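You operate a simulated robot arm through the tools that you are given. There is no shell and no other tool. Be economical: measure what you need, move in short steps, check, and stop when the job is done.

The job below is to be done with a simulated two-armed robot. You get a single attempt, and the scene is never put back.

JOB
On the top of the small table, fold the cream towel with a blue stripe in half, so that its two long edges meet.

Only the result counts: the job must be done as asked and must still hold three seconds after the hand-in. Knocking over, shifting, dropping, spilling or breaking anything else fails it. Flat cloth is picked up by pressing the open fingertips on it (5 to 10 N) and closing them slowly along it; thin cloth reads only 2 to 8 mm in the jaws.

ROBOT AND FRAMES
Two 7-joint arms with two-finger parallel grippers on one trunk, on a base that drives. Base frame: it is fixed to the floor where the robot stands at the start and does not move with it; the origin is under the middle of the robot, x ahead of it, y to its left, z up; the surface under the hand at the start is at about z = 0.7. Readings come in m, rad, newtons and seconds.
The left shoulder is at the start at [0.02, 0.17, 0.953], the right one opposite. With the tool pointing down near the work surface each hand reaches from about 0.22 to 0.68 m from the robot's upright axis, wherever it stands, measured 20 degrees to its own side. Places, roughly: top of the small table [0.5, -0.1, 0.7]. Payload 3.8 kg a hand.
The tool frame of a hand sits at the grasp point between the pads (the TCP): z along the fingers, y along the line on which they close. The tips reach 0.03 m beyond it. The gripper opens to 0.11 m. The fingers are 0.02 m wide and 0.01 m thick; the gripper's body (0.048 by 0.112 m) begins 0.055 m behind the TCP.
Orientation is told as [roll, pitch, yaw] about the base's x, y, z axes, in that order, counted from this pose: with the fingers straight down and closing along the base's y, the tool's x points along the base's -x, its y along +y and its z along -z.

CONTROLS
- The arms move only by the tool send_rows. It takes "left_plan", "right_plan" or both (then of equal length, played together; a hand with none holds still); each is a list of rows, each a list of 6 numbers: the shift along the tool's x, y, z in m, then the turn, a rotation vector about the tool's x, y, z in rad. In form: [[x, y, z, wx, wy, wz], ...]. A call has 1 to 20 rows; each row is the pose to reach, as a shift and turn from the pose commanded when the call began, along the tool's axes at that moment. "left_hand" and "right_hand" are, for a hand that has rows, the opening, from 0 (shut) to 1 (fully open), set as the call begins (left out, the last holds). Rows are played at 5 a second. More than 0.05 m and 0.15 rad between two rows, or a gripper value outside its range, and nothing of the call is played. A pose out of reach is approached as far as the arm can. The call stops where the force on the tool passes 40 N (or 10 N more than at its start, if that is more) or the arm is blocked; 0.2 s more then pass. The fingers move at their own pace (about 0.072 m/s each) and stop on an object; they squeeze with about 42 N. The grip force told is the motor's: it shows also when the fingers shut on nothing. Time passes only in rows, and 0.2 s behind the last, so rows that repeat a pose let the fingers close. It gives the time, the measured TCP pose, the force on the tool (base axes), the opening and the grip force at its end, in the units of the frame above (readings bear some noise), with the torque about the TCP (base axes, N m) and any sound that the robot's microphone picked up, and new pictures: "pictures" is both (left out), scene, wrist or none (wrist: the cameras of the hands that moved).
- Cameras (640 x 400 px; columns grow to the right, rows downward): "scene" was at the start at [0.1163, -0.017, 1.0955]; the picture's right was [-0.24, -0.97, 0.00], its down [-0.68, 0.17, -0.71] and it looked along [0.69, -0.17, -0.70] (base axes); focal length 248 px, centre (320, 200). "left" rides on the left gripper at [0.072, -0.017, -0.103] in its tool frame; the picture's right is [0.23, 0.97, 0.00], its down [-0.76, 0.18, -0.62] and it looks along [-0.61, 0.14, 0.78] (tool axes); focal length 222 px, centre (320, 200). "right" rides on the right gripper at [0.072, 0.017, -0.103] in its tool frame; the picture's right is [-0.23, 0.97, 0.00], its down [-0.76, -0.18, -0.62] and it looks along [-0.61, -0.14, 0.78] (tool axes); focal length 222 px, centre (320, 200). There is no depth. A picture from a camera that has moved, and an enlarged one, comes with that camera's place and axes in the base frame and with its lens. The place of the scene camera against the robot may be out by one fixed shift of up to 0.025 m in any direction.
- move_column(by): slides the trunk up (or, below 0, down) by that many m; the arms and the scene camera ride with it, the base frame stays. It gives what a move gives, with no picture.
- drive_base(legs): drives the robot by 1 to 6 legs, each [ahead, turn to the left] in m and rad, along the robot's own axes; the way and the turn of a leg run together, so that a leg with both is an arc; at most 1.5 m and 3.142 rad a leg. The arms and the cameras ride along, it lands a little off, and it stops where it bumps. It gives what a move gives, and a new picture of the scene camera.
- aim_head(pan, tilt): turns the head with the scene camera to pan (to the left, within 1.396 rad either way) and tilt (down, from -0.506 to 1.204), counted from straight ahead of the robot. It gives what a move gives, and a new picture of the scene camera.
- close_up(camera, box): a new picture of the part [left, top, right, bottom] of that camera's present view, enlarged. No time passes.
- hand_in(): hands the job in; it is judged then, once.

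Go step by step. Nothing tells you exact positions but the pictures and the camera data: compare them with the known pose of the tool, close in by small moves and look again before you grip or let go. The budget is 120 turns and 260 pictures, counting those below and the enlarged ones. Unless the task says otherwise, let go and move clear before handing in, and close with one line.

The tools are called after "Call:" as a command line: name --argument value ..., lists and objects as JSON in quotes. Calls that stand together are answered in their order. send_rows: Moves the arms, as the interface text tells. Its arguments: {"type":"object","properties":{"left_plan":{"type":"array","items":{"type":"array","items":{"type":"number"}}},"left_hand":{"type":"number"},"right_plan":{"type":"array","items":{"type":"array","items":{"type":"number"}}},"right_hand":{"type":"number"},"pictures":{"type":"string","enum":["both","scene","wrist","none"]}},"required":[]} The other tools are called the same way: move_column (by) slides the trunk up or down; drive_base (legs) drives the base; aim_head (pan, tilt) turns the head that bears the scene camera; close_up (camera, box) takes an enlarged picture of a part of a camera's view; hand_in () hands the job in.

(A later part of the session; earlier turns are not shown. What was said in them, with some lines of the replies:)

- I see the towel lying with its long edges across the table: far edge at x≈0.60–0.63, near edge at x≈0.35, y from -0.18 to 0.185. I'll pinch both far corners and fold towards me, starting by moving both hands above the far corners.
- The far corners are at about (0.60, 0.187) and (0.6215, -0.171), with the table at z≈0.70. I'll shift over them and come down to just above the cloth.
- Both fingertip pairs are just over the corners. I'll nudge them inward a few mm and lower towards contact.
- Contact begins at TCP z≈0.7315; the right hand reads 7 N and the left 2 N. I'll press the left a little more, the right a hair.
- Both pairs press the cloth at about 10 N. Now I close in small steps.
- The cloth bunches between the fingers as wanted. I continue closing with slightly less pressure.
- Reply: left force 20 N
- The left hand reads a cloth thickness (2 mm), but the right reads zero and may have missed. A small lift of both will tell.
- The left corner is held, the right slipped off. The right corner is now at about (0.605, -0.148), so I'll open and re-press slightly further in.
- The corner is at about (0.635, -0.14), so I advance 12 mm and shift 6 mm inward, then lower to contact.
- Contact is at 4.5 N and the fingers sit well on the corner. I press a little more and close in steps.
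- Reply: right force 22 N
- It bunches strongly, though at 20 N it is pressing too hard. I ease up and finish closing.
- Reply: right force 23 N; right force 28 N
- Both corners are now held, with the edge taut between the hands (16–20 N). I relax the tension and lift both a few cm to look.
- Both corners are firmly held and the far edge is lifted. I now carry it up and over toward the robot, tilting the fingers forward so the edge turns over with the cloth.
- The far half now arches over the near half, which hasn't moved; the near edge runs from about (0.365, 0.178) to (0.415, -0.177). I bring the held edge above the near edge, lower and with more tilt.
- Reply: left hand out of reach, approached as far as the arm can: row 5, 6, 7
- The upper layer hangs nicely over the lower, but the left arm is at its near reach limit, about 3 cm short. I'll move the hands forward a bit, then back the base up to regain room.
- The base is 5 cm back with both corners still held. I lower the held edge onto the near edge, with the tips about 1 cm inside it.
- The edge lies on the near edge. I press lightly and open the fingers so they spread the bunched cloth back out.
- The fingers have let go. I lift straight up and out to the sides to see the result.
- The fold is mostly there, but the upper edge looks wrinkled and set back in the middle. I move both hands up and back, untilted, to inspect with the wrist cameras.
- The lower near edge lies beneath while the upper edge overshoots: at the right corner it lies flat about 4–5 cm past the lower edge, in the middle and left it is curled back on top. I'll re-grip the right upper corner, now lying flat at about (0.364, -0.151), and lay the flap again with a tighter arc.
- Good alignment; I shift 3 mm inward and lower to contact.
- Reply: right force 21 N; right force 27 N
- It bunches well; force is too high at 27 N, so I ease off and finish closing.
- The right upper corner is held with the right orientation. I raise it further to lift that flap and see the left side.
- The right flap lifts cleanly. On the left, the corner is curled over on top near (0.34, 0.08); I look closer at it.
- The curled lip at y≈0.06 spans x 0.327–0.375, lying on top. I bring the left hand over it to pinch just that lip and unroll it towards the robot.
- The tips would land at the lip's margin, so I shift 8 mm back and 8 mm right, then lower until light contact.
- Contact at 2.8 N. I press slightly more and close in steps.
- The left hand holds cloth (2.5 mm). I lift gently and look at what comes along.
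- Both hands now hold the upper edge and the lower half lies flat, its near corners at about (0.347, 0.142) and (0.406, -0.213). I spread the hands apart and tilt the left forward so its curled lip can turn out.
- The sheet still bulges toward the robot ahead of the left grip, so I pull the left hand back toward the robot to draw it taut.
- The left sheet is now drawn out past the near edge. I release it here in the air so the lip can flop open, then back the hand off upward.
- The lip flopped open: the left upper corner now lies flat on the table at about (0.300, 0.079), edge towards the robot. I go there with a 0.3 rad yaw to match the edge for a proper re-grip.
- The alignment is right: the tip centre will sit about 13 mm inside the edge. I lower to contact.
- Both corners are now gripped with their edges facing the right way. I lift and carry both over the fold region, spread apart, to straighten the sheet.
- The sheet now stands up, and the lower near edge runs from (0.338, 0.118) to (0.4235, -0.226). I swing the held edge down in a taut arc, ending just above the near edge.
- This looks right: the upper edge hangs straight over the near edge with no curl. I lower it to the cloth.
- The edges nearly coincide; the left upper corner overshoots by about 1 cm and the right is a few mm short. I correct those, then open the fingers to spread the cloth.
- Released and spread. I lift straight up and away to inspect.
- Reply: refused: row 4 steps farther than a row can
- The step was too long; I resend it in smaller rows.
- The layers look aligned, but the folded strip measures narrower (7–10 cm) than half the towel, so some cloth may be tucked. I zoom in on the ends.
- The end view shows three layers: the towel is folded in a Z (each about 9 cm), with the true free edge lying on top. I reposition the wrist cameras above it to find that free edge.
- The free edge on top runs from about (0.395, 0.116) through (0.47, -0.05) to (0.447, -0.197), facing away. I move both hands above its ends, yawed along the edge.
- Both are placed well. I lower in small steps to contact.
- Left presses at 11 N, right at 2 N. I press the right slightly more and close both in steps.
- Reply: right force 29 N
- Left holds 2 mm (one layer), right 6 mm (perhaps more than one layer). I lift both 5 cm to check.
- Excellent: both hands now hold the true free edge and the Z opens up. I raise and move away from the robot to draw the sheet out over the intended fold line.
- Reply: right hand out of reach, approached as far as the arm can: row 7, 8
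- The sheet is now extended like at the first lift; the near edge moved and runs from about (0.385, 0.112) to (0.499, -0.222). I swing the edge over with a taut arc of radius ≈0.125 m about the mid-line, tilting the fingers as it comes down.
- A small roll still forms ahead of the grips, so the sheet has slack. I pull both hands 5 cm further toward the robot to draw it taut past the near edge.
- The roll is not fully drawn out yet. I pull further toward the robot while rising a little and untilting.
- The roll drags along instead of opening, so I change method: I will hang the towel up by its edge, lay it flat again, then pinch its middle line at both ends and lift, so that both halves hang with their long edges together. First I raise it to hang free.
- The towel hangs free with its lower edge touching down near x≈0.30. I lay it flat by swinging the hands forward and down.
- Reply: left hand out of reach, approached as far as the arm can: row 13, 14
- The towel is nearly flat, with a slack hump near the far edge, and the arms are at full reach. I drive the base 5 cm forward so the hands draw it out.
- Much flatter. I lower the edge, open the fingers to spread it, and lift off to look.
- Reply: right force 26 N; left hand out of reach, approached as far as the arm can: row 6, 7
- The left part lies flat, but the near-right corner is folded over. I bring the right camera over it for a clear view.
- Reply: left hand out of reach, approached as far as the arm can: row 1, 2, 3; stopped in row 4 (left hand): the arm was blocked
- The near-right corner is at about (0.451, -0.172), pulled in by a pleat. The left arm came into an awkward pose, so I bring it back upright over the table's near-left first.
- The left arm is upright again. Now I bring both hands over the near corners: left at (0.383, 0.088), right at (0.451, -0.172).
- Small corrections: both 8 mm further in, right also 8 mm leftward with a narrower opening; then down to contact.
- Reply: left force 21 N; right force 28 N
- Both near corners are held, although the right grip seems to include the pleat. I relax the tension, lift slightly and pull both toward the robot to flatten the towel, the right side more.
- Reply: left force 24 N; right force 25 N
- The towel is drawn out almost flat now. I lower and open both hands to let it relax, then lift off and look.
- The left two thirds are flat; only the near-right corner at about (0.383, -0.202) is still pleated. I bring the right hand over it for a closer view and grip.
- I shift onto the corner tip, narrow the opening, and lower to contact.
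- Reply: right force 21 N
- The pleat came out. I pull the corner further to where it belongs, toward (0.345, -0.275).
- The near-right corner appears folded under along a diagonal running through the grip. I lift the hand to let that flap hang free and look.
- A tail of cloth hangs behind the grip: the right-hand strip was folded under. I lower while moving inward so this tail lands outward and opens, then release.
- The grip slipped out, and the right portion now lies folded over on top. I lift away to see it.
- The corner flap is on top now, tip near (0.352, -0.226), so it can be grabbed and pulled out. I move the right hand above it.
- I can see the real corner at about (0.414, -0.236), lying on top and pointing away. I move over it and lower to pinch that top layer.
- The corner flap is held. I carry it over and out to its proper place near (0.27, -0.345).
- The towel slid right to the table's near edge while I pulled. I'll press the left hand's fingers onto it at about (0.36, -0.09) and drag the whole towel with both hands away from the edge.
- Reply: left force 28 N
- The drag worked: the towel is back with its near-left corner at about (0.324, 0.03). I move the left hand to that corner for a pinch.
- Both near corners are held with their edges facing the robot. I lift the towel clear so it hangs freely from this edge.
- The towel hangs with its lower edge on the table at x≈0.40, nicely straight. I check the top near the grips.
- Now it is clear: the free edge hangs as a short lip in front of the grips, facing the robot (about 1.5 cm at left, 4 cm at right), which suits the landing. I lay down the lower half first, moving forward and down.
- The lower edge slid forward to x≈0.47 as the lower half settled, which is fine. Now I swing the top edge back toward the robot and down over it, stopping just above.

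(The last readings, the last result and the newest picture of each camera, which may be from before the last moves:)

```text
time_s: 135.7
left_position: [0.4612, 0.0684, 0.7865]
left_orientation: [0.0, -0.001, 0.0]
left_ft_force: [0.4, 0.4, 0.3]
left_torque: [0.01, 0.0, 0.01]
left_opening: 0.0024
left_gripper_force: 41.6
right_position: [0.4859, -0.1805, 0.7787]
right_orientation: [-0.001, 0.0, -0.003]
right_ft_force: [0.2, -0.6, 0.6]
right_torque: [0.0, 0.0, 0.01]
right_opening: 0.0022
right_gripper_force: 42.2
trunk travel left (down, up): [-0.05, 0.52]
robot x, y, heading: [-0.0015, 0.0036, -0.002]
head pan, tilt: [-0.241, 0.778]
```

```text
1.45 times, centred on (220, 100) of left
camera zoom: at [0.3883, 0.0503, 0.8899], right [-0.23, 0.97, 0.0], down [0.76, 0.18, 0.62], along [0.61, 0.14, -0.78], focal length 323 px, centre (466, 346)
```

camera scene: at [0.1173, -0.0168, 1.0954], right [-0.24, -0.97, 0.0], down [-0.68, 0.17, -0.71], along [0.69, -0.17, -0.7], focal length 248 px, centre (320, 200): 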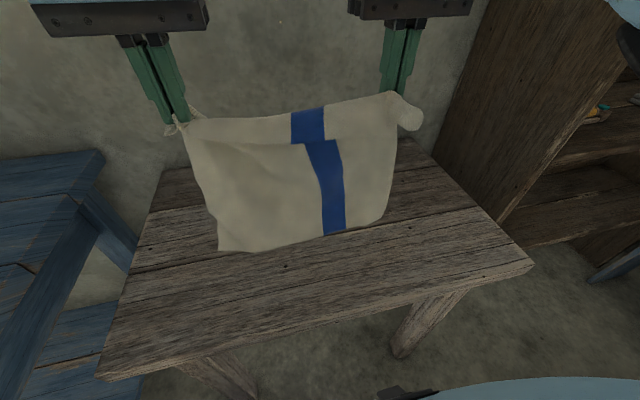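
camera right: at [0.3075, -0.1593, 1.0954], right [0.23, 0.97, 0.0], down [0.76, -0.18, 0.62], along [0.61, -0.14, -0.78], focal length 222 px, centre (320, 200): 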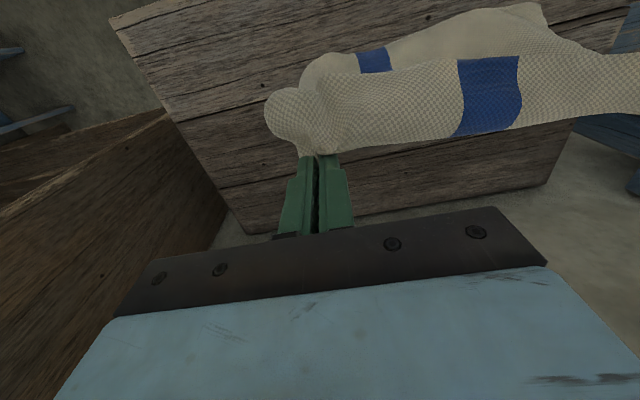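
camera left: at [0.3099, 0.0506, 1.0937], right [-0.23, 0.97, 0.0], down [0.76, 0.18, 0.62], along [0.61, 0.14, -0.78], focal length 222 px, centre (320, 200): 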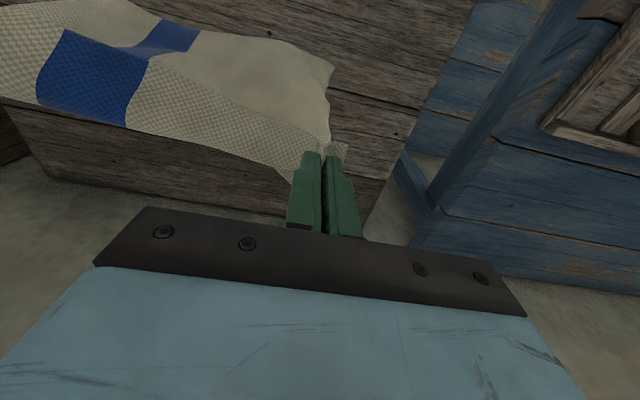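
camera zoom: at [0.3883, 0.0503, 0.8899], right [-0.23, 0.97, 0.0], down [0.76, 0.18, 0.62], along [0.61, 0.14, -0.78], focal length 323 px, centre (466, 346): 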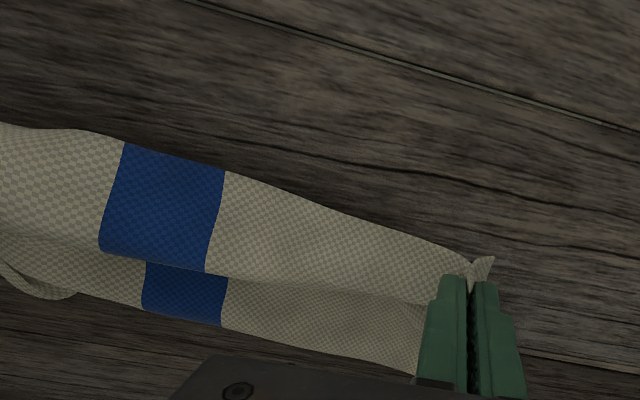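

The upper edge hangs right over the lower edge with its lip facing the robot. I lower while moving slightly forward so the lip lays out flat on the lower edge.

Call:
send_rows --left_plan '[[-0.004, 0, 0.008, 0, 0, 0], [-0.01, 0, 0.016, 0, 0, 0], [-0.017, 0, 0.024, 0, 0, 0], [-0.025, 0, 0.032, 0, 0, 0], [-0.034, 0, 0.04, 0, 0, 0], [-0.034, 0, 0.046, 0, 0, 0], [-0.034, 0, 0.046, 0, 0, 0]]' --right_plan '[[-0.005, 0, 0.007, 0, 0, 0], [-0.011, 0, 0.014, 0, 0, 0], [-0.018, 0, 0.021, 0, 0, 0], [-0.026, 0, 0.027, 0, 0, 0], [-0.034, 0, 0.032, 0, 0, 0], [-0.034, 0, 0.037, 0, 0, 0], [-0.034, 0, 0.037, 0, 0, 0]]' --pictures "none"

Call:
close_up --camera "scene" --box '[180, 110, 420, 270]'

Call:
close_up --camera "right" --box '[200, 0, 640, 200]'

```text
time_s: 137.2
left_position: [0.4941, 0.0668, 0.7403]
left_orientation: [0.002, -0.001, 0.0]
left_ft_force: [0.4, -1.1, 1.6]
left_torque: [-0.02, 0.01, -0.01]
left_opening: 0.0022
left_gripper_force: 42.0
right_position: [0.52, -0.1786, 0.7419]
right_orientation: [-0.003, -0.001, -0.001]
right_ft_force: [0.5, 0.0, 1.6]
right_torque: [0.02, -0.02, -0.02]
right_opening: 0.0021
right_gripper_force: 42.0
trunk travel left (down, up): [-0.05, 0.52]
robot x, y, heading: [0.0002, -0.0028, -0.001]
head pan, tilt: [-0.241, 0.778]
```

```text
2.50 times, centred on (300, 190) of scene
camera zoom: at [0.1171, -0.0168, 1.0955], right [-0.24, -0.97, 0.0], down [-0.68, 0.17, -0.71], along [0.69, -0.17, -0.7], focal length 621 px, centre (370, 225)
```

zoom: 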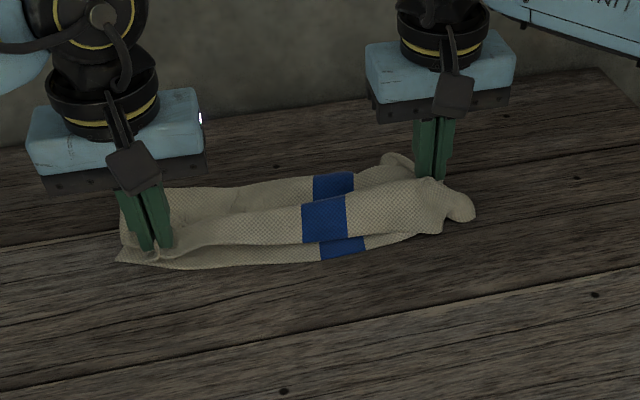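

```text
1.45 times, centred on (420, 100) of right
camera zoom: at [0.446, -0.1607, 0.846], right [0.23, 0.97, 0.0], down [0.76, -0.18, 0.62], along [0.61, -0.14, -0.78], focal length 323 px, centre (174, 346)
```

zoom: 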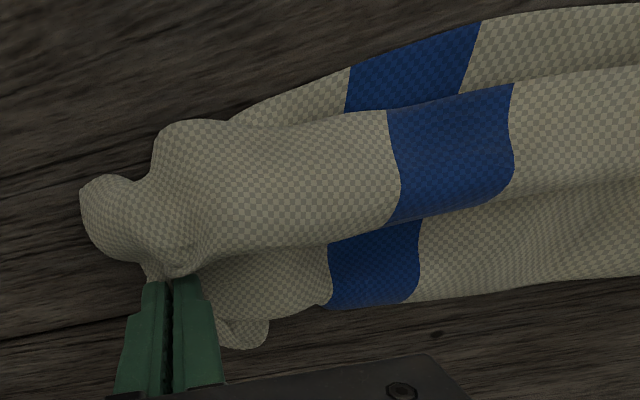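

The upper front sits about 2 cm behind the lower edge. I lift, go back toward the robot, and lower again with a smaller forward finish.

Call:
send_rows --left_plan '[[0.0, 0, -0.015, 0, 0, 0], [0.01, 0, -0.03, 0, 0, 0], [0.025, 0, -0.038, 0, 0, 0], [0.04, 0, -0.038, 0, 0, 0], [0.05, 0, -0.034, 0, 0, 0], [0.05, 0, -0.028, 0, 0, 0], [0.044, 0, -0.02, 0, 0, 0], [0.036, 0, -0.011, 0, 0, 0], [0.028, 0, -0.003, 0, 0, 0], [0.026, 0, 0.001, 0, 0, 0], [0.026, 0, 0.001, 0, 0, 0]]' --right_plan '[[0.0, 0, -0.02, 0, 0, 0], [0.01, 0, -0.04, 0, 0, 0], [0.025, 0, -0.055, 0, 0, 0], [0.04, 0, -0.055, 0, 0, 0], [0.055, 0, -0.05, 0, 0, 0], [0.055, 0, -0.04, 0, 0, 0], [0.048, 0, -0.029, 0, 0, 0], [0.039, 0, -0.017, 0, 0, 0], [0.03, 0, -0.007, 0, 0, 0], [0.026, 0, 0.0, 0, 0, 0], [0.026, 0, 0.001, 0, 0, 0]]' --pictures "none"

Call:
close_up --camera "scene" --box '[180, 110, 420, 270]'

Call:
close_up --camera "right" --box '[200, 0, 640, 200]'

```text
time_s: 139.7
left_position: [0.4703, 0.0679, 0.7385]
left_orientation: [0.003, -0.003, -0.001]
left_ft_force: [-0.1, 0.0, 0.2]
left_torque: [-0.02, -0.01, -0.03]
left_opening: 0.0024
left_gripper_force: 41.7
right_position: [0.4945, -0.1805, 0.7405]
right_orientation: [-0.002, 0.0, -0.002]
right_ft_force: [-0.8, -1.1, 1.3]
right_torque: [-0.05, 0.0, -0.02]
right_opening: 0.0023
right_gripper_force: 42.6
trunk travel left (down, up): [-0.05, 0.52]
robot x, y, heading: [0.0022, -0.0017, -0.003]
head pan, tilt: [-0.241, 0.778]
```

```text
2.50 times, centred on (300, 190) of scene
camera zoom: at [0.1171, -0.0168, 1.0955], right [-0.24, -0.97, 0.0], down [-0.68, 0.17, -0.71], along [0.69, -0.17, -0.7], focal length 621 px, centre (370, 225)
```

zoom: 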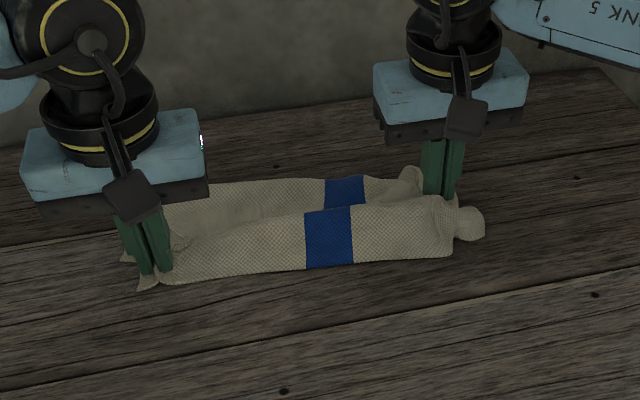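

```text
1.45 times, centred on (420, 100) of right
camera zoom: at [0.4207, -0.1608, 0.8434], right [0.23, 0.97, 0.0], down [0.76, -0.18, 0.62], along [0.61, -0.14, -0.78], focal length 323 px, centre (174, 346)
```

zoom: 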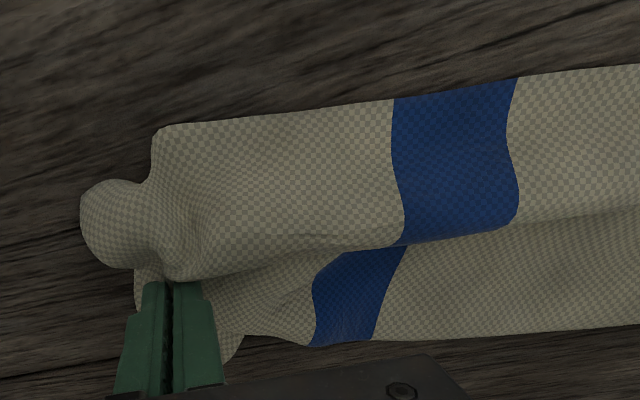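

Now the upper edge lies flat and straight along the lower edge. I open the fingers gently and lift straight up.

Call:
send_rows --left_plan '[[0, 0, 0, 0, 0, 0], [0, 0, 0, 0, 0, 0], [0, 0, 0, 0, 0, 0], [0, 0, -0.03, 0, 0, 0], [0, 0, -0.07, 0, 0, 0], [0.02, 0.01, -0.1, 0, 0, 0], [0.045, 0.02, -0.13, 0, 0, 0], [0.07, 0.03, -0.16, 0, 0, 0]]' --right_plan '[[0, 0, 0, 0, 0, 0], [0, 0, 0, 0, 0, 0], [0, 0, 0, 0, 0, 0], [0, 0, -0.03, 0, 0, 0], [0, 0, -0.07, 0, 0, 0], [0.02, -0.01, -0.1, 0, 0, 0], [0.045, -0.02, -0.13, 0, 0, 0], [0.07, -0.03, -0.16, 0, 0, 0]]' --left_hand 0.4 --right_hand 0.3 --pictures "none"

Call:
close_up --camera "scene" --box '[190, 130, 390, 260]'

Call:
close_up --camera "right" --box '[200, 20, 600, 220]'

Call:
close_up --camera "left" --box '[40, 20, 440, 220]'

```text
time_s: 141.4
left_position: [0.3979, 0.0978, 0.8984]
left_orientation: [0.002, -0.004, -0.001]
left_ft_force: [1.0, -0.4, 0.5]
left_torque: [0.01, 0.01, -0.02]
left_opening: 0.0438
left_gripper_force: 0.0
right_position: [0.4227, -0.2082, 0.903]
right_orientation: [-0.002, 0.001, -0.001]
right_ft_force: [-0.1, 0.0, -0.2]
right_torque: [-0.01, 0.0, 0.0]
right_opening: 0.0329
right_gripper_force: 0.1
trunk travel left (down, up): [-0.05, 0.52]
robot x, y, heading: [0.0027, 0.0011, -0.003]
head pan, tilt: [-0.241, 0.778]
```

```text
3.08 times, centred on (290, 195) of scene
camera zoom: at [0.1169, -0.0168, 1.0955], right [-0.24, -0.97, 0.0], down [-0.68, 0.17, -0.71], along [0.69, -0.17, -0.7], focal length 765 px, centre (412, 215)
```

zoom: 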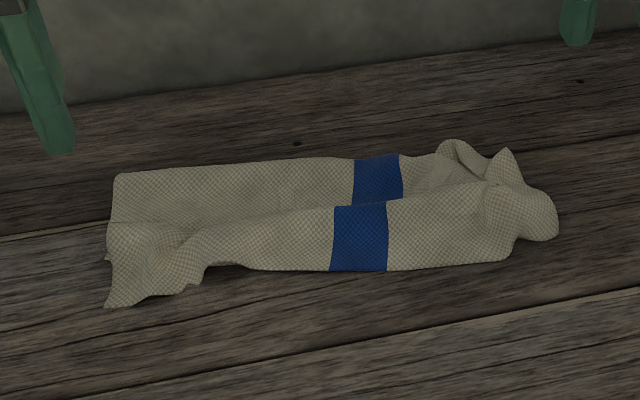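

```text
1.60 times, centred on (400, 120) of right
camera zoom: at [0.3486, -0.1893, 1.0054], right [0.23, 0.97, 0.0], down [0.76, -0.18, 0.62], along [0.61, -0.14, -0.78], focal length 355 px, centre (192, 328)
```

zoom: 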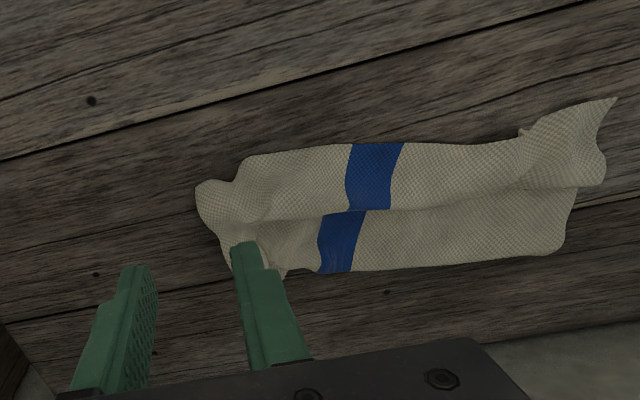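

```text
1.60 times, centred on (240, 120) of left
camera zoom: at [0.3254, 0.0792, 1.0023], right [-0.23, 0.97, 0.0], down [0.76, 0.18, 0.63], along [0.61, 0.14, -0.78], focal length 355 px, centre (448, 328)
```

zoom: 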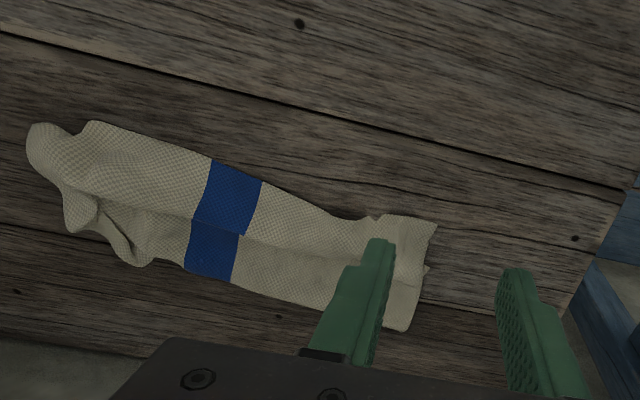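

The fold is mostly right: the middle edges match. The left upper corner overshoots the lower one by about 4 cm, and the right end is bunched. I bring the left (closed) fingertips onto the overshooting corner and the right hand over the bunch to tidy both.

Call:
send_rows --left_plan '[[-0.016, -0.006, 0.04, 0, 0, 0], [-0.032, -0.012, 0.08, 0, 0, 0], [-0.048, -0.018, 0.115, 0, 0, 0], [-0.062, -0.023, 0.145, 0, 0, 0], [-0.062, -0.023, 0.16, 0, 0, 0], [-0.062, -0.023, 0.163, 0, 0, 0]]' --right_plan '[[-0.008, 0.004, 0.04, 0, 0, 0], [-0.016, 0.008, 0.08, 0, 0, 0], [-0.024, 0.013, 0.115, 0, 0, 0], [-0.032, 0.018, 0.14, 0, 0, 0], [-0.032, 0.018, 0.148, 0, 0, 0], [-0.032, 0.018, 0.148, 0, 0, 0]]' --left_hand 0.1 --right_hand 0.5 --pictures "wrist"

```text
time_s: 142.8
left_position: [0.4604, 0.0751, 0.7373]
left_orientation: [0.001, -0.002, -0.001]
left_ft_force: [0.5, 0.2, 0.4]
left_torque: [0.02, -0.01, 0.01]
left_opening: 0.0112
left_gripper_force: 0.0
right_position: [0.4552, -0.191, 0.7524]
right_orientation: [-0.002, 0.001, -0.002]
right_ft_force: [0.1, 0.0, 0.6]
right_torque: [-0.01, 0.0, -0.03]
right_opening: 0.055
right_gripper_force: 0.0
trunk travel left (down, up): [-0.05, 0.52]
robot x, y, heading: [0.0006, 0.0013, 0.003]
head pan, tilt: [-0.241, 0.778]
camera right: at [0.383, -0.1738, 0.8548], right [0.23, 0.97, 0.0], down [0.76, -0.18, 0.62], along [0.61, -0.14, -0.78], focal length 222 px, centre (320, 200)
camera left: at [0.3876, 0.0569, 0.8395], right [-0.23, 0.97, 0.0], down [0.76, 0.18, 0.63], along [0.61, 0.14, -0.78], focal length 222 px, centre (320, 200)
```

right: 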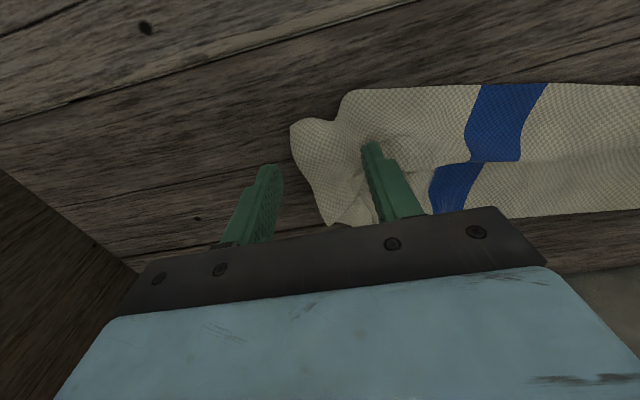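
left: 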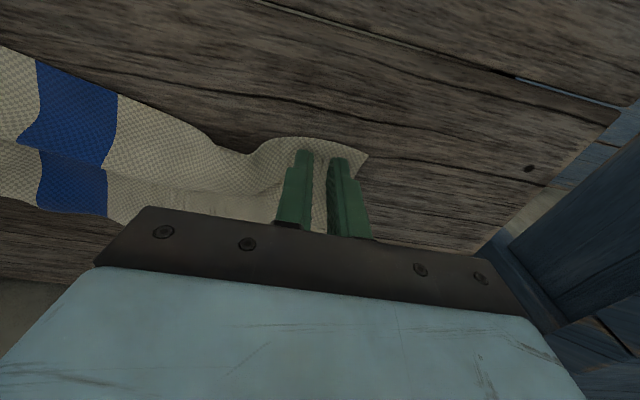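

Call:
send_rows --left_plan '[[0, 0, 0.003, 0, 0, 0], [0, 0, 0.0045, 0, 0, 0], [-0.008, 0, 0.0048, 0, 0, 0], [-0.018, 0, 0.0048, 0, 0, 0], [-0.028, 0, 0.0046, 0, 0, 0], [-0.038, 0, 0.0042, 0, 0, 0], [-0.038, 0, 0.0042, 0, 0, 0]]' --right_plan '[[0, 0, 0.004, 0, 0, 0], [0, 0, 0.008, 0, 0, 0], [0, 0, 0.011, 0, 0, 0], [0, 0, 0.011, 0, 0, 0], [0, 0, 0.011, 0, 0, 0], [0, 0, 0.011, 0, 0, 0], [0, 0, 0.011, 0, 0, 0]]' --pictures "none"

Call:
send_rows --right_plan '[[0, 0, 0, 0, 0, 0], [0, 0, 0, 0, 0, 0], [0, 0, 0, 0, 0, 0], [0, 0, 0, 0, 0, 0]]' --left_plan '[[0, 0, 0, 0, 0, 0], [0, 0, 0, 0, 0, 0], [0, 0, 0, 0, 0, 0], [0, 0, 0, 0, 0, 0]]' --right_hand 0 --pictures "wrist"

```text
time_s: 144.4
left_position: [0.4973, 0.0739, 0.7318]
left_orientation: [0.002, -0.003, -0.004]
left_ft_force: [-1.0, -0.3, 4.0]
left_torque: [-0.01, 0.02, -0.01]
left_opening: 0.0109
left_gripper_force: 0.3
right_position: [0.4561, -0.1913, 0.742]
right_orientation: [-0.003, -0.001, -0.004]
right_ft_force: [0.1, -1.0, 1.3]
right_torque: [0.01, 0.0, 0.02]
right_opening: 0.0551
right_gripper_force: 0.0
trunk travel left (down, up): [-0.05, 0.52]
robot x, y, heading: [0.0004, -0.0015, 0.003]
head pan, tilt: [-0.241, 0.778]
```

```text
time_s: 145.4
left_position: [0.4965, 0.0741, 0.732]
left_orientation: [0.001, -0.003, -0.003]
left_ft_force: [0.0, 0.7, 6.4]
left_torque: [-0.07, -0.06, -0.01]
left_opening: 0.011
left_gripper_force: 0.0
right_position: [0.4554, -0.1911, 0.7421]
right_orientation: [-0.001, -0.001, -0.003]
right_ft_force: [-1.0, 0.1, 0.6]
right_torque: [0.02, -0.01, -0.03]
right_opening: 0.0
right_gripper_force: 37.8
trunk travel left (down, up): [-0.05, 0.52]
robot x, y, heading: [-0.0004, 0.0008, 0.001]
head pan, tilt: [-0.241, 0.778]
camera right: at [0.3818, -0.173, 0.8451], right [0.23, 0.97, 0.0], down [0.76, -0.18, 0.62], along [0.61, -0.14, -0.78], focal length 222 px, centre (320, 200)
camera left: at [0.4243, 0.0569, 0.8349], right [-0.23, 0.97, 0.0], down [0.76, 0.18, 0.63], along [0.61, 0.14, -0.78], focal length 222 px, centre (320, 200)
```

right: 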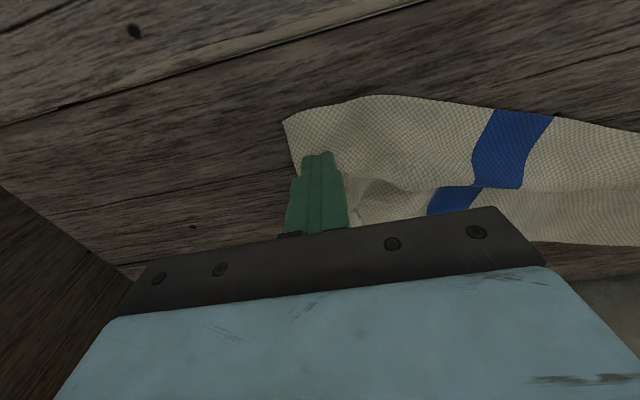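
left: 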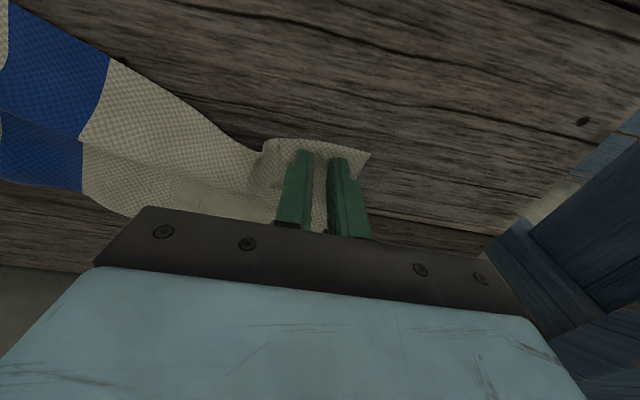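

The right bunch opened out into a clean corner, and the left corner was drawn in. I lift both hands and look.

Call:
send_rows --left_plan '[[0, 0, -0.03, 0, 0, 0], [0.02, 0.005, -0.07, 0, 0, 0], [0.05, 0.015, -0.1, 0, 0, 0], [0.08, 0.02, -0.135, 0, 0, 0], [0.1, 0.02, -0.165, 0, 0, 0]]' --right_plan '[[0, 0, -0.03, 0, 0, 0], [0.01, -0.005, -0.07, 0, 0, 0], [0.03, -0.015, -0.1, 0, 0, 0], [0.04, -0.02, -0.13, 0, 0, 0], [0.05, -0.02, -0.16, 0, 0, 0]]' --pictures "none"

Call:
close_up --camera "scene" --box '[190, 130, 390, 260]'

Call:
close_up --camera "right" --box '[200, 20, 600, 220]'

Call:
close_up --camera "left" --box '[40, 20, 440, 220]'

```text
time_s: 146.7
left_position: [0.4013, 0.0978, 0.9005]
left_orientation: [0.003, -0.001, -0.001]
left_ft_force: [-0.8, 0.4, 0.4]
left_torque: [-0.01, -0.01, -0.02]
left_opening: 0.011
left_gripper_force: 0.1
right_position: [0.4072, -0.2107, 0.9027]
right_orientation: [-0.002, 0.002, -0.002]
right_ft_force: [-0.3, -0.6, 0.6]
right_torque: [0.03, 0.02, -0.01]
right_opening: 0.0
right_gripper_force: 38.0
trunk travel left (down, up): [-0.05, 0.52]
robot x, y, heading: [0.0011, 0.0011, 0.003]
head pan, tilt: [-0.241, 0.778]
```

```text
3.08 times, centred on (290, 195) of scene
camera zoom: at [0.1169, -0.0168, 1.0955], right [-0.24, -0.97, 0.0], down [-0.68, 0.17, -0.71], along [0.69, -0.17, -0.7], focal length 765 px, centre (412, 215)
```

zoom: 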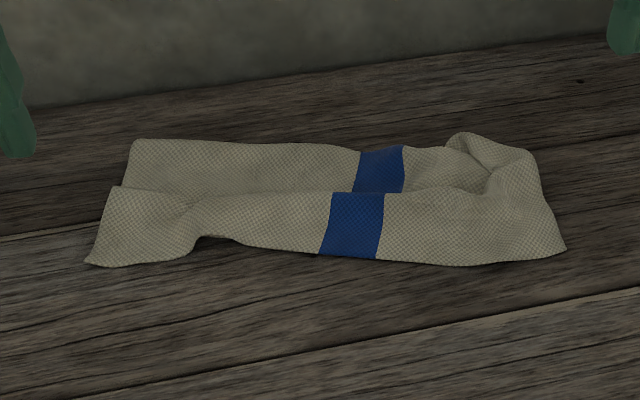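

```text
1.60 times, centred on (400, 120) of right
camera zoom: at [0.3332, -0.1916, 1.0063], right [0.23, 0.97, 0.0], down [0.76, -0.18, 0.62], along [0.61, -0.14, -0.78], focal length 355 px, centre (192, 328)
```

zoom: 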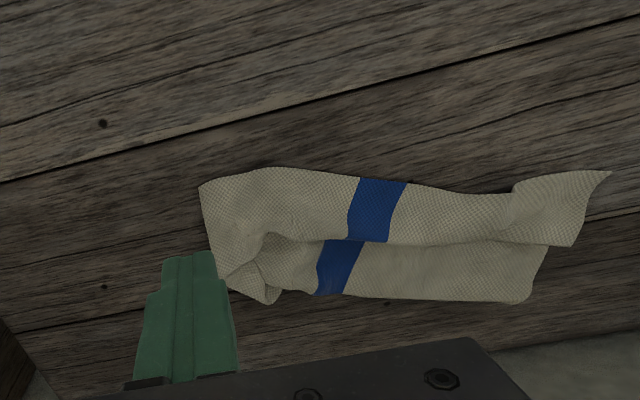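

```text
1.60 times, centred on (240, 120) of left
camera zoom: at [0.3275, 0.0797, 1.0023], right [-0.23, 0.97, 0.0], down [0.76, 0.18, 0.63], along [0.61, 0.14, -0.78], focal length 355 px, centre (448, 328)
```

zoom: 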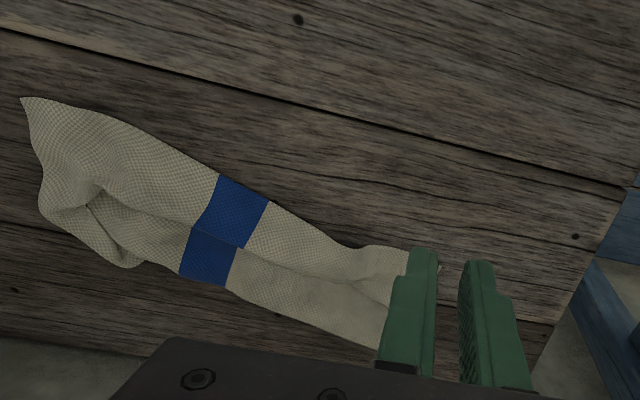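

The strip now looks like a proper half fold about 12 cm wide, but the lower layer's right corner may be crumpled underneath. I pinch the upper right corner (flat at about (0.424, -0.205)) to lift it and look under.

Call:
send_rows --right_plan '[[-0.008, 0.01, 0.04, 0, 0, 0], [-0.016, 0.02, 0.08, 0, 0, 0], [-0.024, 0.03, 0.12, 0, 0, 0], [-0.03, 0.036, 0.155, 0, 0, 0], [-0.03, 0.036, 0.166, 0, 0, 0], [-0.03, 0.036, 0.169, 0, 0, 0], [-0.03, 0.036, 0.169, 0, 0, 0]]' --right_hand 0.4 --pictures "wrist"

```text
time_s: 148.2
left_position: [0.4015, 0.0957, 0.8997]
left_orientation: [-0.002, -0.002, -0.001]
left_ft_force: [-0.6, -0.5, 0.1]
left_torque: [0.0, 0.02, -0.04]
left_opening: 0.0114
left_gripper_force: 0.0
right_position: [0.4365, -0.1745, 0.7327]
right_orientation: [-0.001, -0.004, -0.004]
right_ft_force: [4.0, 0.5, 14.8]
right_torque: [0.12, -0.1, -0.01]
right_opening: 0.044
right_gripper_force: 0.0
trunk travel left (down, up): [-0.05, 0.52]
robot x, y, heading: [-0.0023, -0.0004, 0.006]
head pan, tilt: [-0.241, 0.778]
camera right: at [0.3621, -0.156, 0.8343], right [0.23, 0.97, 0.0], down [0.76, -0.18, 0.63], along [0.61, -0.14, -0.78], focal length 222 px, centre (320, 200)
```

right: 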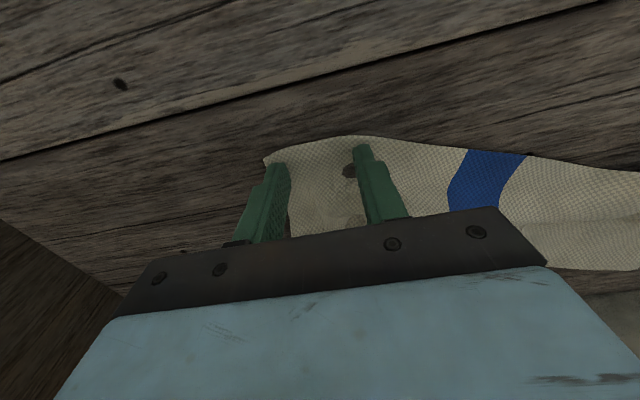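

It's well placed and pressing at about 15 N. I ease slightly, close in steps, and lift the corner up and away to look underneath.

Call:
send_rows --right_plan '[[0, 0, -0.0005, 0, 0, 0], [0, 0, -0.0005, 0, 0, 0]]' --right_hand 0.28 --pictures "none"

Call:
send_rows --right_plan '[[0, 0, 0, 0, 0, 0], [0, 0, 0, 0, 0, 0]]' --right_hand 0.14 --pictures "none"

Call:
send_rows --right_plan '[[0, 0, 0, 0, 0, 0], [0, 0, 0, 0, 0, 0], [0, 0, 0, 0, 0, 0]]' --right_hand 0 --pictures "none"

Call:
send_rows --right_plan '[[0, 0, -0.02, 0, 0, 0], [-0.01, 0, -0.05, 0, 0, 0], [-0.03, 0, -0.08, 0, 0, 0], [-0.055, 0, -0.1, 0, 0, 0], [-0.08, 0, -0.11, 0, 0, 0], [-0.08, 0, -0.11, 0, 0, 0]]' --pictures "none"

Call:
close_up --camera "scene" --box '[200, 110, 400, 250]'

```text
time_s: 148.8
left_position: [0.4004, 0.098, 0.8987]
left_orientation: [0.001, -0.001, -0.002]
left_ft_force: [-0.1, 0.5, 0.5]
left_torque: [0.01, 0.03, -0.01]
left_opening: 0.0108
left_gripper_force: 0.0
right_position: [0.4348, -0.1759, 0.7312]
right_orientation: [-0.001, 0.0, -0.003]
right_ft_force: [-0.4, -1.0, 9.8]
right_torque: [0.09, -0.02, 0.0]
right_opening: 0.0297
right_gripper_force: 0.0
trunk travel left (down, up): [-0.05, 0.52]
robot x, y, heading: [0.0011, -0.0026, 0.0]
head pan, tilt: [-0.241, 0.778]
```

```text
time_s: 149.4
left_position: [0.4007, 0.0967, 0.8973]
left_orientation: [0.003, -0.002, -0.002]
left_ft_force: [0.9, -0.2, -0.4]
left_torque: [0.02, -0.01, 0.03]
left_opening: 0.011
left_gripper_force: 0.1
right_position: [0.4356, -0.1756, 0.7314]
right_orientation: [-0.002, -0.001, -0.003]
right_ft_force: [-0.2, -0.2, 7.6]
right_torque: [0.04, 0.0, 0.02]
right_opening: 0.0145
right_gripper_force: 0.0
trunk travel left (down, up): [-0.05, 0.52]
robot x, y, heading: [0.0027, 0.0006, 0.0]
head pan, tilt: [-0.241, 0.778]
```

```text
time_s: 150.2
left_position: [0.4011, 0.0979, 0.8997]
left_orientation: [0.0, -0.003, -0.003]
left_ft_force: [0.0, -0.4, 0.7]
left_torque: [-0.01, 0.01, -0.02]
left_opening: 0.011
left_gripper_force: 0.1
right_position: [0.4359, -0.1748, 0.7315]
right_orientation: [0.0, -0.001, -0.003]
right_ft_force: [-0.7, -1.2, 6.2]
right_torque: [-0.03, 0.01, 0.0]
right_opening: 0.0027
right_gripper_force: 41.5
trunk travel left (down, up): [-0.05, 0.52]
robot x, y, heading: [-0.0015, -0.0018, -0.001]
head pan, tilt: [-0.241, 0.778]
```

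```text
time_s: 151.7
left_position: [0.4012, 0.0968, 0.8986]
left_orientation: [0.003, -0.002, -0.002]
left_ft_force: [0.2, 0.1, -0.1]
left_torque: [0.0, 0.0, 0.0]
left_opening: 0.0109
left_gripper_force: 0.0
right_position: [0.5186, -0.1762, 0.8468]
right_orientation: [-0.001, 0.0, -0.002]
right_ft_force: [0.1, 0.4, 0.1]
right_torque: [0.05, -0.02, 0.0]
right_opening: 0.0024
right_gripper_force: 41.9
trunk travel left (down, up): [-0.05, 0.52]
robot x, y, heading: [-0.0021, -0.0021, -0.003]
head pan, tilt: [-0.241, 0.778]
```

```text
2.86 times, centred on (300, 180) of scene
camera zoom: at [0.1173, -0.0169, 1.0954], right [-0.24, -0.97, 0.0], down [-0.68, 0.17, -0.71], along [0.69, -0.17, -0.7], focal length 710 px, centre (377, 257)
```

zoom: 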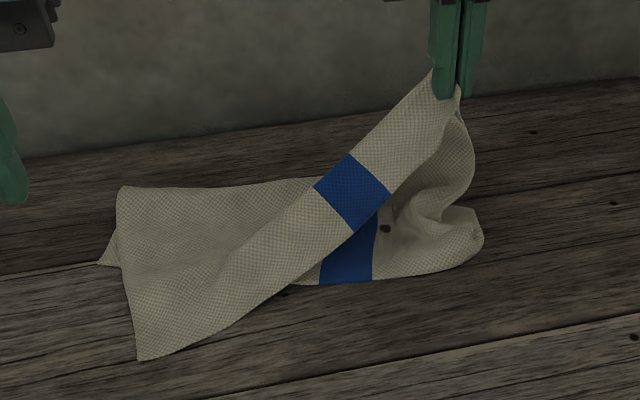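

Underneath, the lower near edge lies at x≈0.46 on the middle and right, but its left corner sits farther at about (0.534, 0.10), while the upper left corner is at (0.429, 0.071). I take the upper left corner with the left hand too, so I can re-lay the whole upper edge along the lower one.

Call:
send_rows --left_plan '[[-0.01, -0.011, 0.04, 0, 0, -0.1], [-0.02, -0.022, 0.08, 0, 0, -0.2], [-0.035, -0.038, 0.115, 0, 0, -0.3], [-0.051, -0.055, 0.145, 0, 0, -0.34], [-0.051, -0.055, 0.16, 0, 0, -0.34], [-0.051, -0.055, 0.1645, 0, 0, -0.34], [-0.051, -0.055, 0.1645, 0, 0, -0.34]]' --left_hand 0.45 --pictures "wrist"

```text
time_s: 153.2
left_position: [0.4494, 0.0395, 0.7314]
left_orientation: [0.0, -0.001, 0.34]
left_ft_force: [-0.7, 0.2, 1.5]
left_torque: [-0.01, 0.01, 0.01]
left_opening: 0.0496
left_gripper_force: 0.0
right_position: [0.5184, -0.1763, 0.8468]
right_orientation: [-0.001, 0.0, -0.003]
right_ft_force: [0.4, 0.6, 0.0]
right_torque: [0.01, -0.02, 0.03]
right_opening: 0.0026
right_gripper_force: 42.3
trunk travel left (down, up): [-0.05, 0.52]
robot x, y, heading: [0.0021, -0.0004, 0.002]
head pan, tilt: [-0.241, 0.778]
camera left: at [0.3865, -0.0014, 0.835], right [-0.54, 0.84, 0.0], down [0.66, 0.42, 0.62], along [0.53, 0.34, -0.78], focal length 222 px, centre (320, 200)
```

left: 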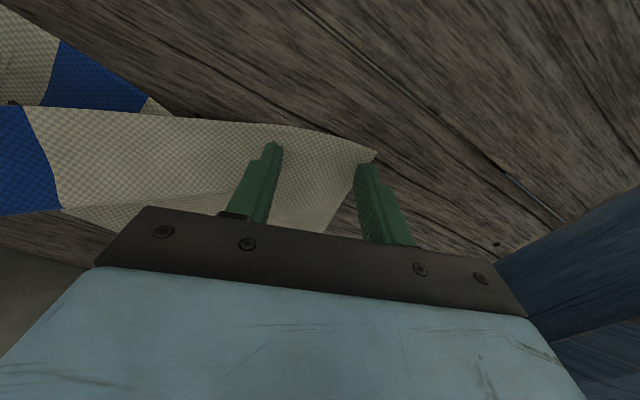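

Call:
send_rows --left_plan '[[0.003, -0.004, -0.003, 0, 0, 0], [0.006, -0.007, -0.003, 0, 0, 0], [0.006, -0.007, 0.0005, 0, 0, 0], [0.006, -0.007, 0.0015, 0, 0, 0], [0.006, -0.007, 0.0015, 0, 0, 0]]' --pictures "none"

Call:
send_rows --left_plan '[[0, 0, 0, 0, 0, 0], [0, 0, 0, 0, 0, 0]]' --left_hand 0.32 --pictures "none"

Call:
send_rows --left_plan '[[0, 0, 0, 0, 0, 0], [0, 0, 0, 0, 0, 0]]' --left_hand 0.16 --pictures "none"

Call:
send_rows --left_plan '[[0, 0, 0, 0, 0, 0], [0, 0, 0, 0, 0, 0], [0, 0, 0, 0, 0, 0]]' --left_hand 0 --pictures "none"

```text
time_s: 154.4
left_position: [0.4452, 0.031, 0.7318]
left_orientation: [-0.003, -0.004, 0.337]
left_ft_force: [0.7, 0.2, 10.9]
left_torque: [0.03, 0.01, 0.01]
left_opening: 0.0495
left_gripper_force: 0.1
right_position: [0.5169, -0.176, 0.8461]
right_orientation: [-0.001, 0.0, -0.005]
right_ft_force: [0.1, 0.4, -0.9]
right_torque: [0.03, -0.02, -0.02]
right_opening: 0.0026
right_gripper_force: 42.0
trunk travel left (down, up): [-0.05, 0.52]
robot x, y, heading: [0.0007, -0.0006, 0.004]
head pan, tilt: [-0.241, 0.778]
```

```text
time_s: 155.1
left_position: [0.4457, 0.0307, 0.7315]
left_orientation: [-0.001, -0.004, 0.338]
left_ft_force: [2.0, -1.3, 16.6]
left_torque: [-0.05, -0.01, -0.03]
left_opening: 0.0338
left_gripper_force: 0.1
right_position: [0.5158, -0.1771, 0.847]
right_orientation: [-0.001, -0.002, -0.003]
right_ft_force: [-0.4, 1.2, -1.0]
right_torque: [0.06, -0.03, 0.02]
right_opening: 0.0024
right_gripper_force: 42.0
trunk travel left (down, up): [-0.05, 0.52]
robot x, y, heading: [-0.0002, 0.0011, -0.003]
head pan, tilt: [-0.241, 0.778]
```

```text
time_s: 155.7
left_position: [0.4463, 0.0299, 0.7313]
left_orientation: [0.001, -0.004, 0.34]
left_ft_force: [1.7, -3.1, 20.4]
left_torque: [-0.23, -0.07, -0.02]
left_opening: 0.0178
left_gripper_force: 0.0
right_position: [0.5173, -0.1752, 0.8471]
right_orientation: [0.0, -0.001, -0.002]
right_ft_force: [-1.3, 3.3, -2.5]
right_torque: [0.08, 0.08, 0.05]
right_opening: 0.0024
right_gripper_force: 42.1
trunk travel left (down, up): [-0.05, 0.52]
robot x, y, heading: [0.0016, -0.0006, 0.002]
head pan, tilt: [-0.241, 0.778]
```

```text
time_s: 156.4
left_position: [0.4457, 0.0322, 0.7312]
left_orientation: [-0.001, -0.004, 0.339]
left_ft_force: [0.4, 0.0, 23.2]
left_torque: [-0.04, -0.05, -0.08]
left_opening: 0.0026
left_gripper_force: 42.1
right_position: [0.5167, -0.1768, 0.8475]
right_orientation: [-0.002, -0.003, -0.003]
right_ft_force: [-1.8, 4.3, -3.4]
right_torque: [0.12, 0.1, 0.04]
right_opening: 0.0024
right_gripper_force: 42.2
trunk travel left (down, up): [-0.05, 0.52]
robot x, y, heading: [-0.0036, 0.0021, 0.0]
head pan, tilt: [-0.241, 0.778]
```

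Both upper corners are held. I lift the left side too, so the lower layer is exposed, and look.

Call:
send_rows --left_plan '[[-0.015, 0, -0.025, 0, 0, 0.03], [-0.035, 0, -0.05, 0, 0, 0.06], [-0.055, -0.001, -0.075, 0, 0, 0.1], [-0.08, -0.001, -0.095, 0, 0, 0.15], [-0.105, -0.002, -0.11, 0, 0, 0.19], [-0.105, -0.002, -0.11, 0, 0, 0.19]]' --right_plan '[[0, 0, 0, 0, 0, 0], [-0.005, 0, 0, 0, 0, 0], [-0.01, 0, 0, 0, 0, 0], [-0.015, 0, 0, 0, 0, 0], [-0.02, 0, 0, 0, 0, 0], [-0.02, 0, 0, 0, 0, 0]]' --pictures "none"

Call:
close_up --camera "scene" --box '[200, 110, 400, 250]'

```text
time_s: 157.8
left_position: [0.5455, 0.0647, 0.8403]
left_orientation: [0.002, -0.002, 0.146]
left_ft_force: [0.1, -0.4, 0.5]
left_torque: [0.01, -0.01, 0.07]
left_opening: 0.0024
left_gripper_force: 42.0
right_position: [0.5365, -0.1752, 0.8433]
right_orientation: [-0.002, -0.003, -0.005]
right_ft_force: [-0.4, 0.8, -0.4]
right_torque: [0.0, 0.0, -0.01]
right_opening: 0.0024
right_gripper_force: 41.9
trunk travel left (down, up): [-0.05, 0.52]
robot x, y, heading: [-0.0016, -0.0003, 0.001]
head pan, tilt: [-0.241, 0.778]
```

```text
2.86 times, centred on (300, 180) of scene
camera zoom: at [0.1172, -0.0168, 1.0954], right [-0.24, -0.97, 0.0], down [-0.68, 0.17, -0.71], along [0.69, -0.17, -0.7], focal length 710 px, centre (377, 257)
```

zoom: 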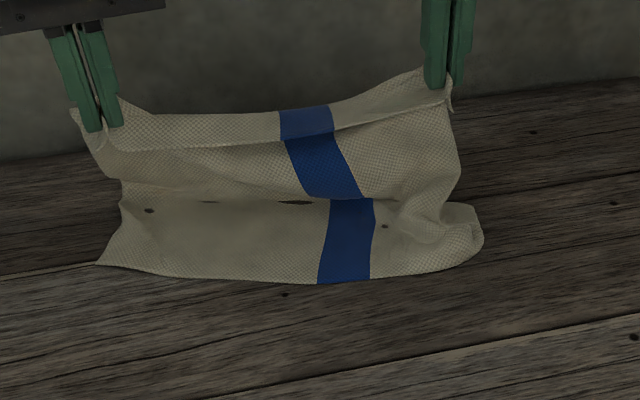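

Now the lower layer is fully visible: its near edge runs (0.531, 0.102) → (0.466, -0.063) → (0.457, -0.164). I lay the upper edge down exactly along it.

Call:
send_rows --left_plan '[[0.0054, 0.0008, 0.002, 0, 0, 0], [0.0124, 0.0018, 0.01, 0, 0, 0], [0.0203, 0.003, 0.024, 0, 0, 0], [0.0282, 0.0041, 0.042, 0, 0, 0], [0.0331, 0.0049, 0.06, 0, 0, 0], [0.0321, 0.0047, 0.075, 0, 0, 0], [0.0252, 0.0037, 0.087, 0, 0, 0], [0.0232, 0.0034, 0.096, 0, 0, 0], [0.0232, 0.0034, 0.096, 0, 0, 0]]' --right_plan '[[0.0165, 0, 0.005, 0, 0, -0.025], [0.0365, 0, 0.015, 0, 0, -0.05], [0.0565, 0, 0.03, 0, 0, -0.075], [0.0715, 0, 0.048, 0, 0, -0.1], [0.0785, 0, 0.065, 0, 0, -0.125], [0.0765, 0, 0.08, 0, 0, -0.15], [0.0695, 0, 0.091, 0, 0, -0.175], [0.0675, 0, 0.099, 0, 0, -0.2], [0.0675, 0, 0.099, 0, 0, -0.2]]' --pictures "none"

Call:
close_up --camera "scene" --box '[200, 110, 400, 250]'

```text
time_s: 159.8
left_position: [0.5223, 0.0633, 0.7451]
left_orientation: [-0.001, -0.001, 0.147]
left_ft_force: [-0.1, -0.8, -0.1]
left_torque: [-0.03, 0.0, 0.07]
left_opening: 0.0022
left_gripper_force: 41.8
right_position: [0.4688, -0.1766, 0.7461]
right_orientation: [-0.003, 0.001, 0.198]
right_ft_force: [0.7, 1.1, 2.0]
right_torque: [-0.03, -0.03, -0.06]
right_opening: 0.0023
right_gripper_force: 42.0
trunk travel left (down, up): [-0.05, 0.52]
robot x, y, heading: [-0.0003, -0.001, 0.002]
head pan, tilt: [-0.241, 0.778]
```

```text
2.86 times, centred on (300, 180) of scene
camera zoom: at [0.1171, -0.0168, 1.0955], right [-0.24, -0.97, 0.0], down [-0.68, 0.17, -0.71], along [0.69, -0.17, -0.7], focal length 710 px, centre (377, 257)
```

zoom: 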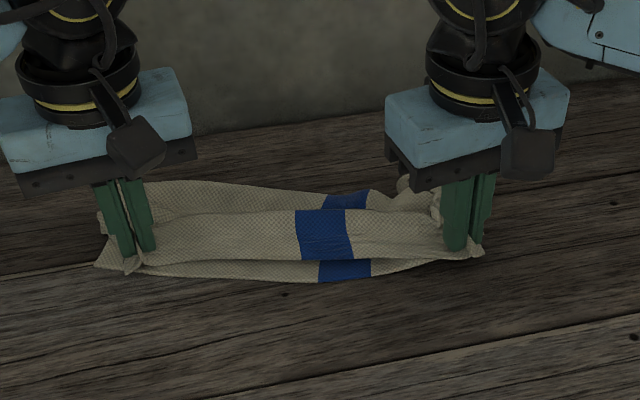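

Very close; the upper edge is about 1–2 cm short in the middle. I shift both hands 1.3 cm toward the robot, lower, release and lift straight off.

Call:
send_rows --left_plan '[[0, 0, -0.012, 0, 0, 0], [0.009, 0, -0.016, 0, 0, 0], [0.018, 0, -0.014, 0, 0, 0], [0.016, 0, -0.006, 0, 0, 0], [0.013, 0, 0.002, 0, 0, 0], [0.013, 0, 0.004, 0, 0, 0]]' --right_plan '[[0, 0, -0.012, 0, 0, 0], [0.008, 0, -0.016, 0, 0, 0], [0.017, 0, -0.014, 0, 0, 0], [0.015, 0, -0.006, 0, 0, 0], [0.012, 0, 0.001, 0, 0, 0], [0.012, 0, 0.003, 0, 0, 0]]' --pictures "none"

Call:
send_rows --left_plan '[[0, 0, 0, 0, 0, 0], [0, 0, 0, 0, 0, 0], [0, 0, 0, 0, 0, 0], [0, 0, -0.03, 0, 0, 0], [0, 0, -0.07, 0, 0, 0], [0.03, 0.01, -0.1, 0, 0, 0], [0.07, 0.02, -0.12, 0, 0, 0], [0.1, 0.03, -0.15, 0, 0, 0]]' --right_plan '[[0, 0, 0, 0, 0, 0], [0, 0, 0, 0, 0, 0], [0, 0, 0, 0, 0, 0], [0, 0, -0.03, 0, 0, 0], [0, 0, -0.07, 0, 0, 0], [0.02, -0.01, -0.1, 0, 0, 0], [0.04, -0.02, -0.13, 0, 0, 0], [0.06, -0.03, -0.16, 0, 0, 0]]' --left_hand 0.4 --right_hand 0.4 --pictures "none"

Call:
close_up --camera "scene" --box '[200, 120, 400, 250]'

Call:
close_up --camera "right" --box '[200, 20, 600, 220]'

Call:
close_up --camera "left" --box '[40, 20, 440, 220]'

```text
time_s: 161.2
left_position: [0.509, 0.0626, 0.7407]
left_orientation: [-0.001, -0.001, 0.148]
left_ft_force: [-0.5, -0.9, 0.1]
left_torque: [-0.03, 0.02, 0.04]
left_opening: 0.0023
left_gripper_force: 41.7
right_position: [0.4558, -0.1775, 0.7405]
right_orientation: [-0.002, 0.0, 0.198]
right_ft_force: [0.6, 1.5, 0.4]
right_torque: [0.04, -0.01, -0.06]
right_opening: 0.0023
right_gripper_force: 41.8
trunk travel left (down, up): [-0.05, 0.52]
robot x, y, heading: [0.0034, 0.0022, 0.007]
head pan, tilt: [-0.241, 0.778]
```

```text
time_s: 163.1
left_position: [0.4051, 0.0766, 0.8898]
left_orientation: [0.001, -0.001, 0.148]
left_ft_force: [-0.2, -0.2, 0.4]
left_torque: [0.02, -0.01, 0.0]
left_opening: 0.044
left_gripper_force: 0.1
right_position: [0.4023, -0.2184, 0.9018]
right_orientation: [-0.001, 0.002, 0.197]
right_ft_force: [0.8, -0.3, -0.1]
right_torque: [0.01, -0.01, 0.0]
right_opening: 0.044
right_gripper_force: 0.1
trunk travel left (down, up): [-0.05, 0.52]
robot x, y, heading: [-0.0004, 0.0027, -0.003]
head pan, tilt: [-0.241, 0.778]
```

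```text
3.08 times, centred on (300, 185) of scene
camera zoom: at [0.1168, -0.0169, 1.0955], right [-0.24, -0.97, 0.0], down [-0.68, 0.17, -0.71], along [0.69, -0.17, -0.7], focal length 765 px, centre (382, 246)
```

zoom: 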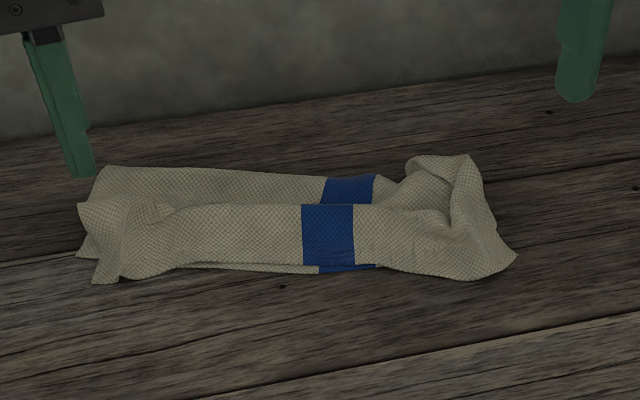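

```text
1.60 times, centred on (400, 120) of right
camera zoom: at [0.3265, -0.2142, 1.0055], right [0.03, 1.0, 0.0], down [0.78, -0.02, 0.62], along [0.62, -0.02, -0.78], focal length 355 px, centre (192, 328)
```

zoom: 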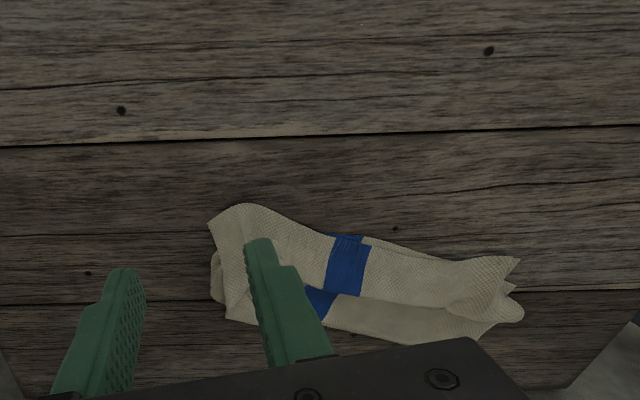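

```text
1.60 times, centred on (240, 120) of left
camera zoom: at [0.3358, 0.0484, 0.9938], right [-0.37, 0.93, 0.0], down [0.73, 0.29, 0.63], along [0.58, 0.23, -0.78], focal length 355 px, centre (448, 328)
```

zoom: 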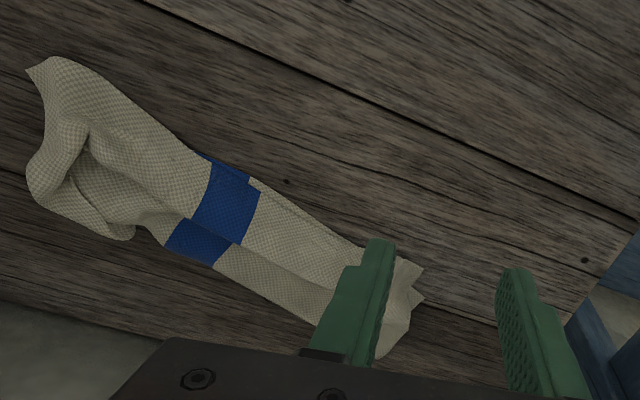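

The two long edges now lie together: within a few mm in the middle and about 1–2 cm at the ends, with the fold on the far side. The hands are clear, so I hand it in.

Call:
hand_in

```text
The job is handed in.
```

I folded the towel in half on the small table and handed it in. Its long edges meet to within about 1 cm in the middle and 1–2 cm at the left end. At the right end, a corner of the lower layer was still curled under by roughly 4 cm when last visible, and the strip's top is wrinkled there. It took several re-folds to get there, the towel shifted on the table along the way, and I saw nothing else get moved.
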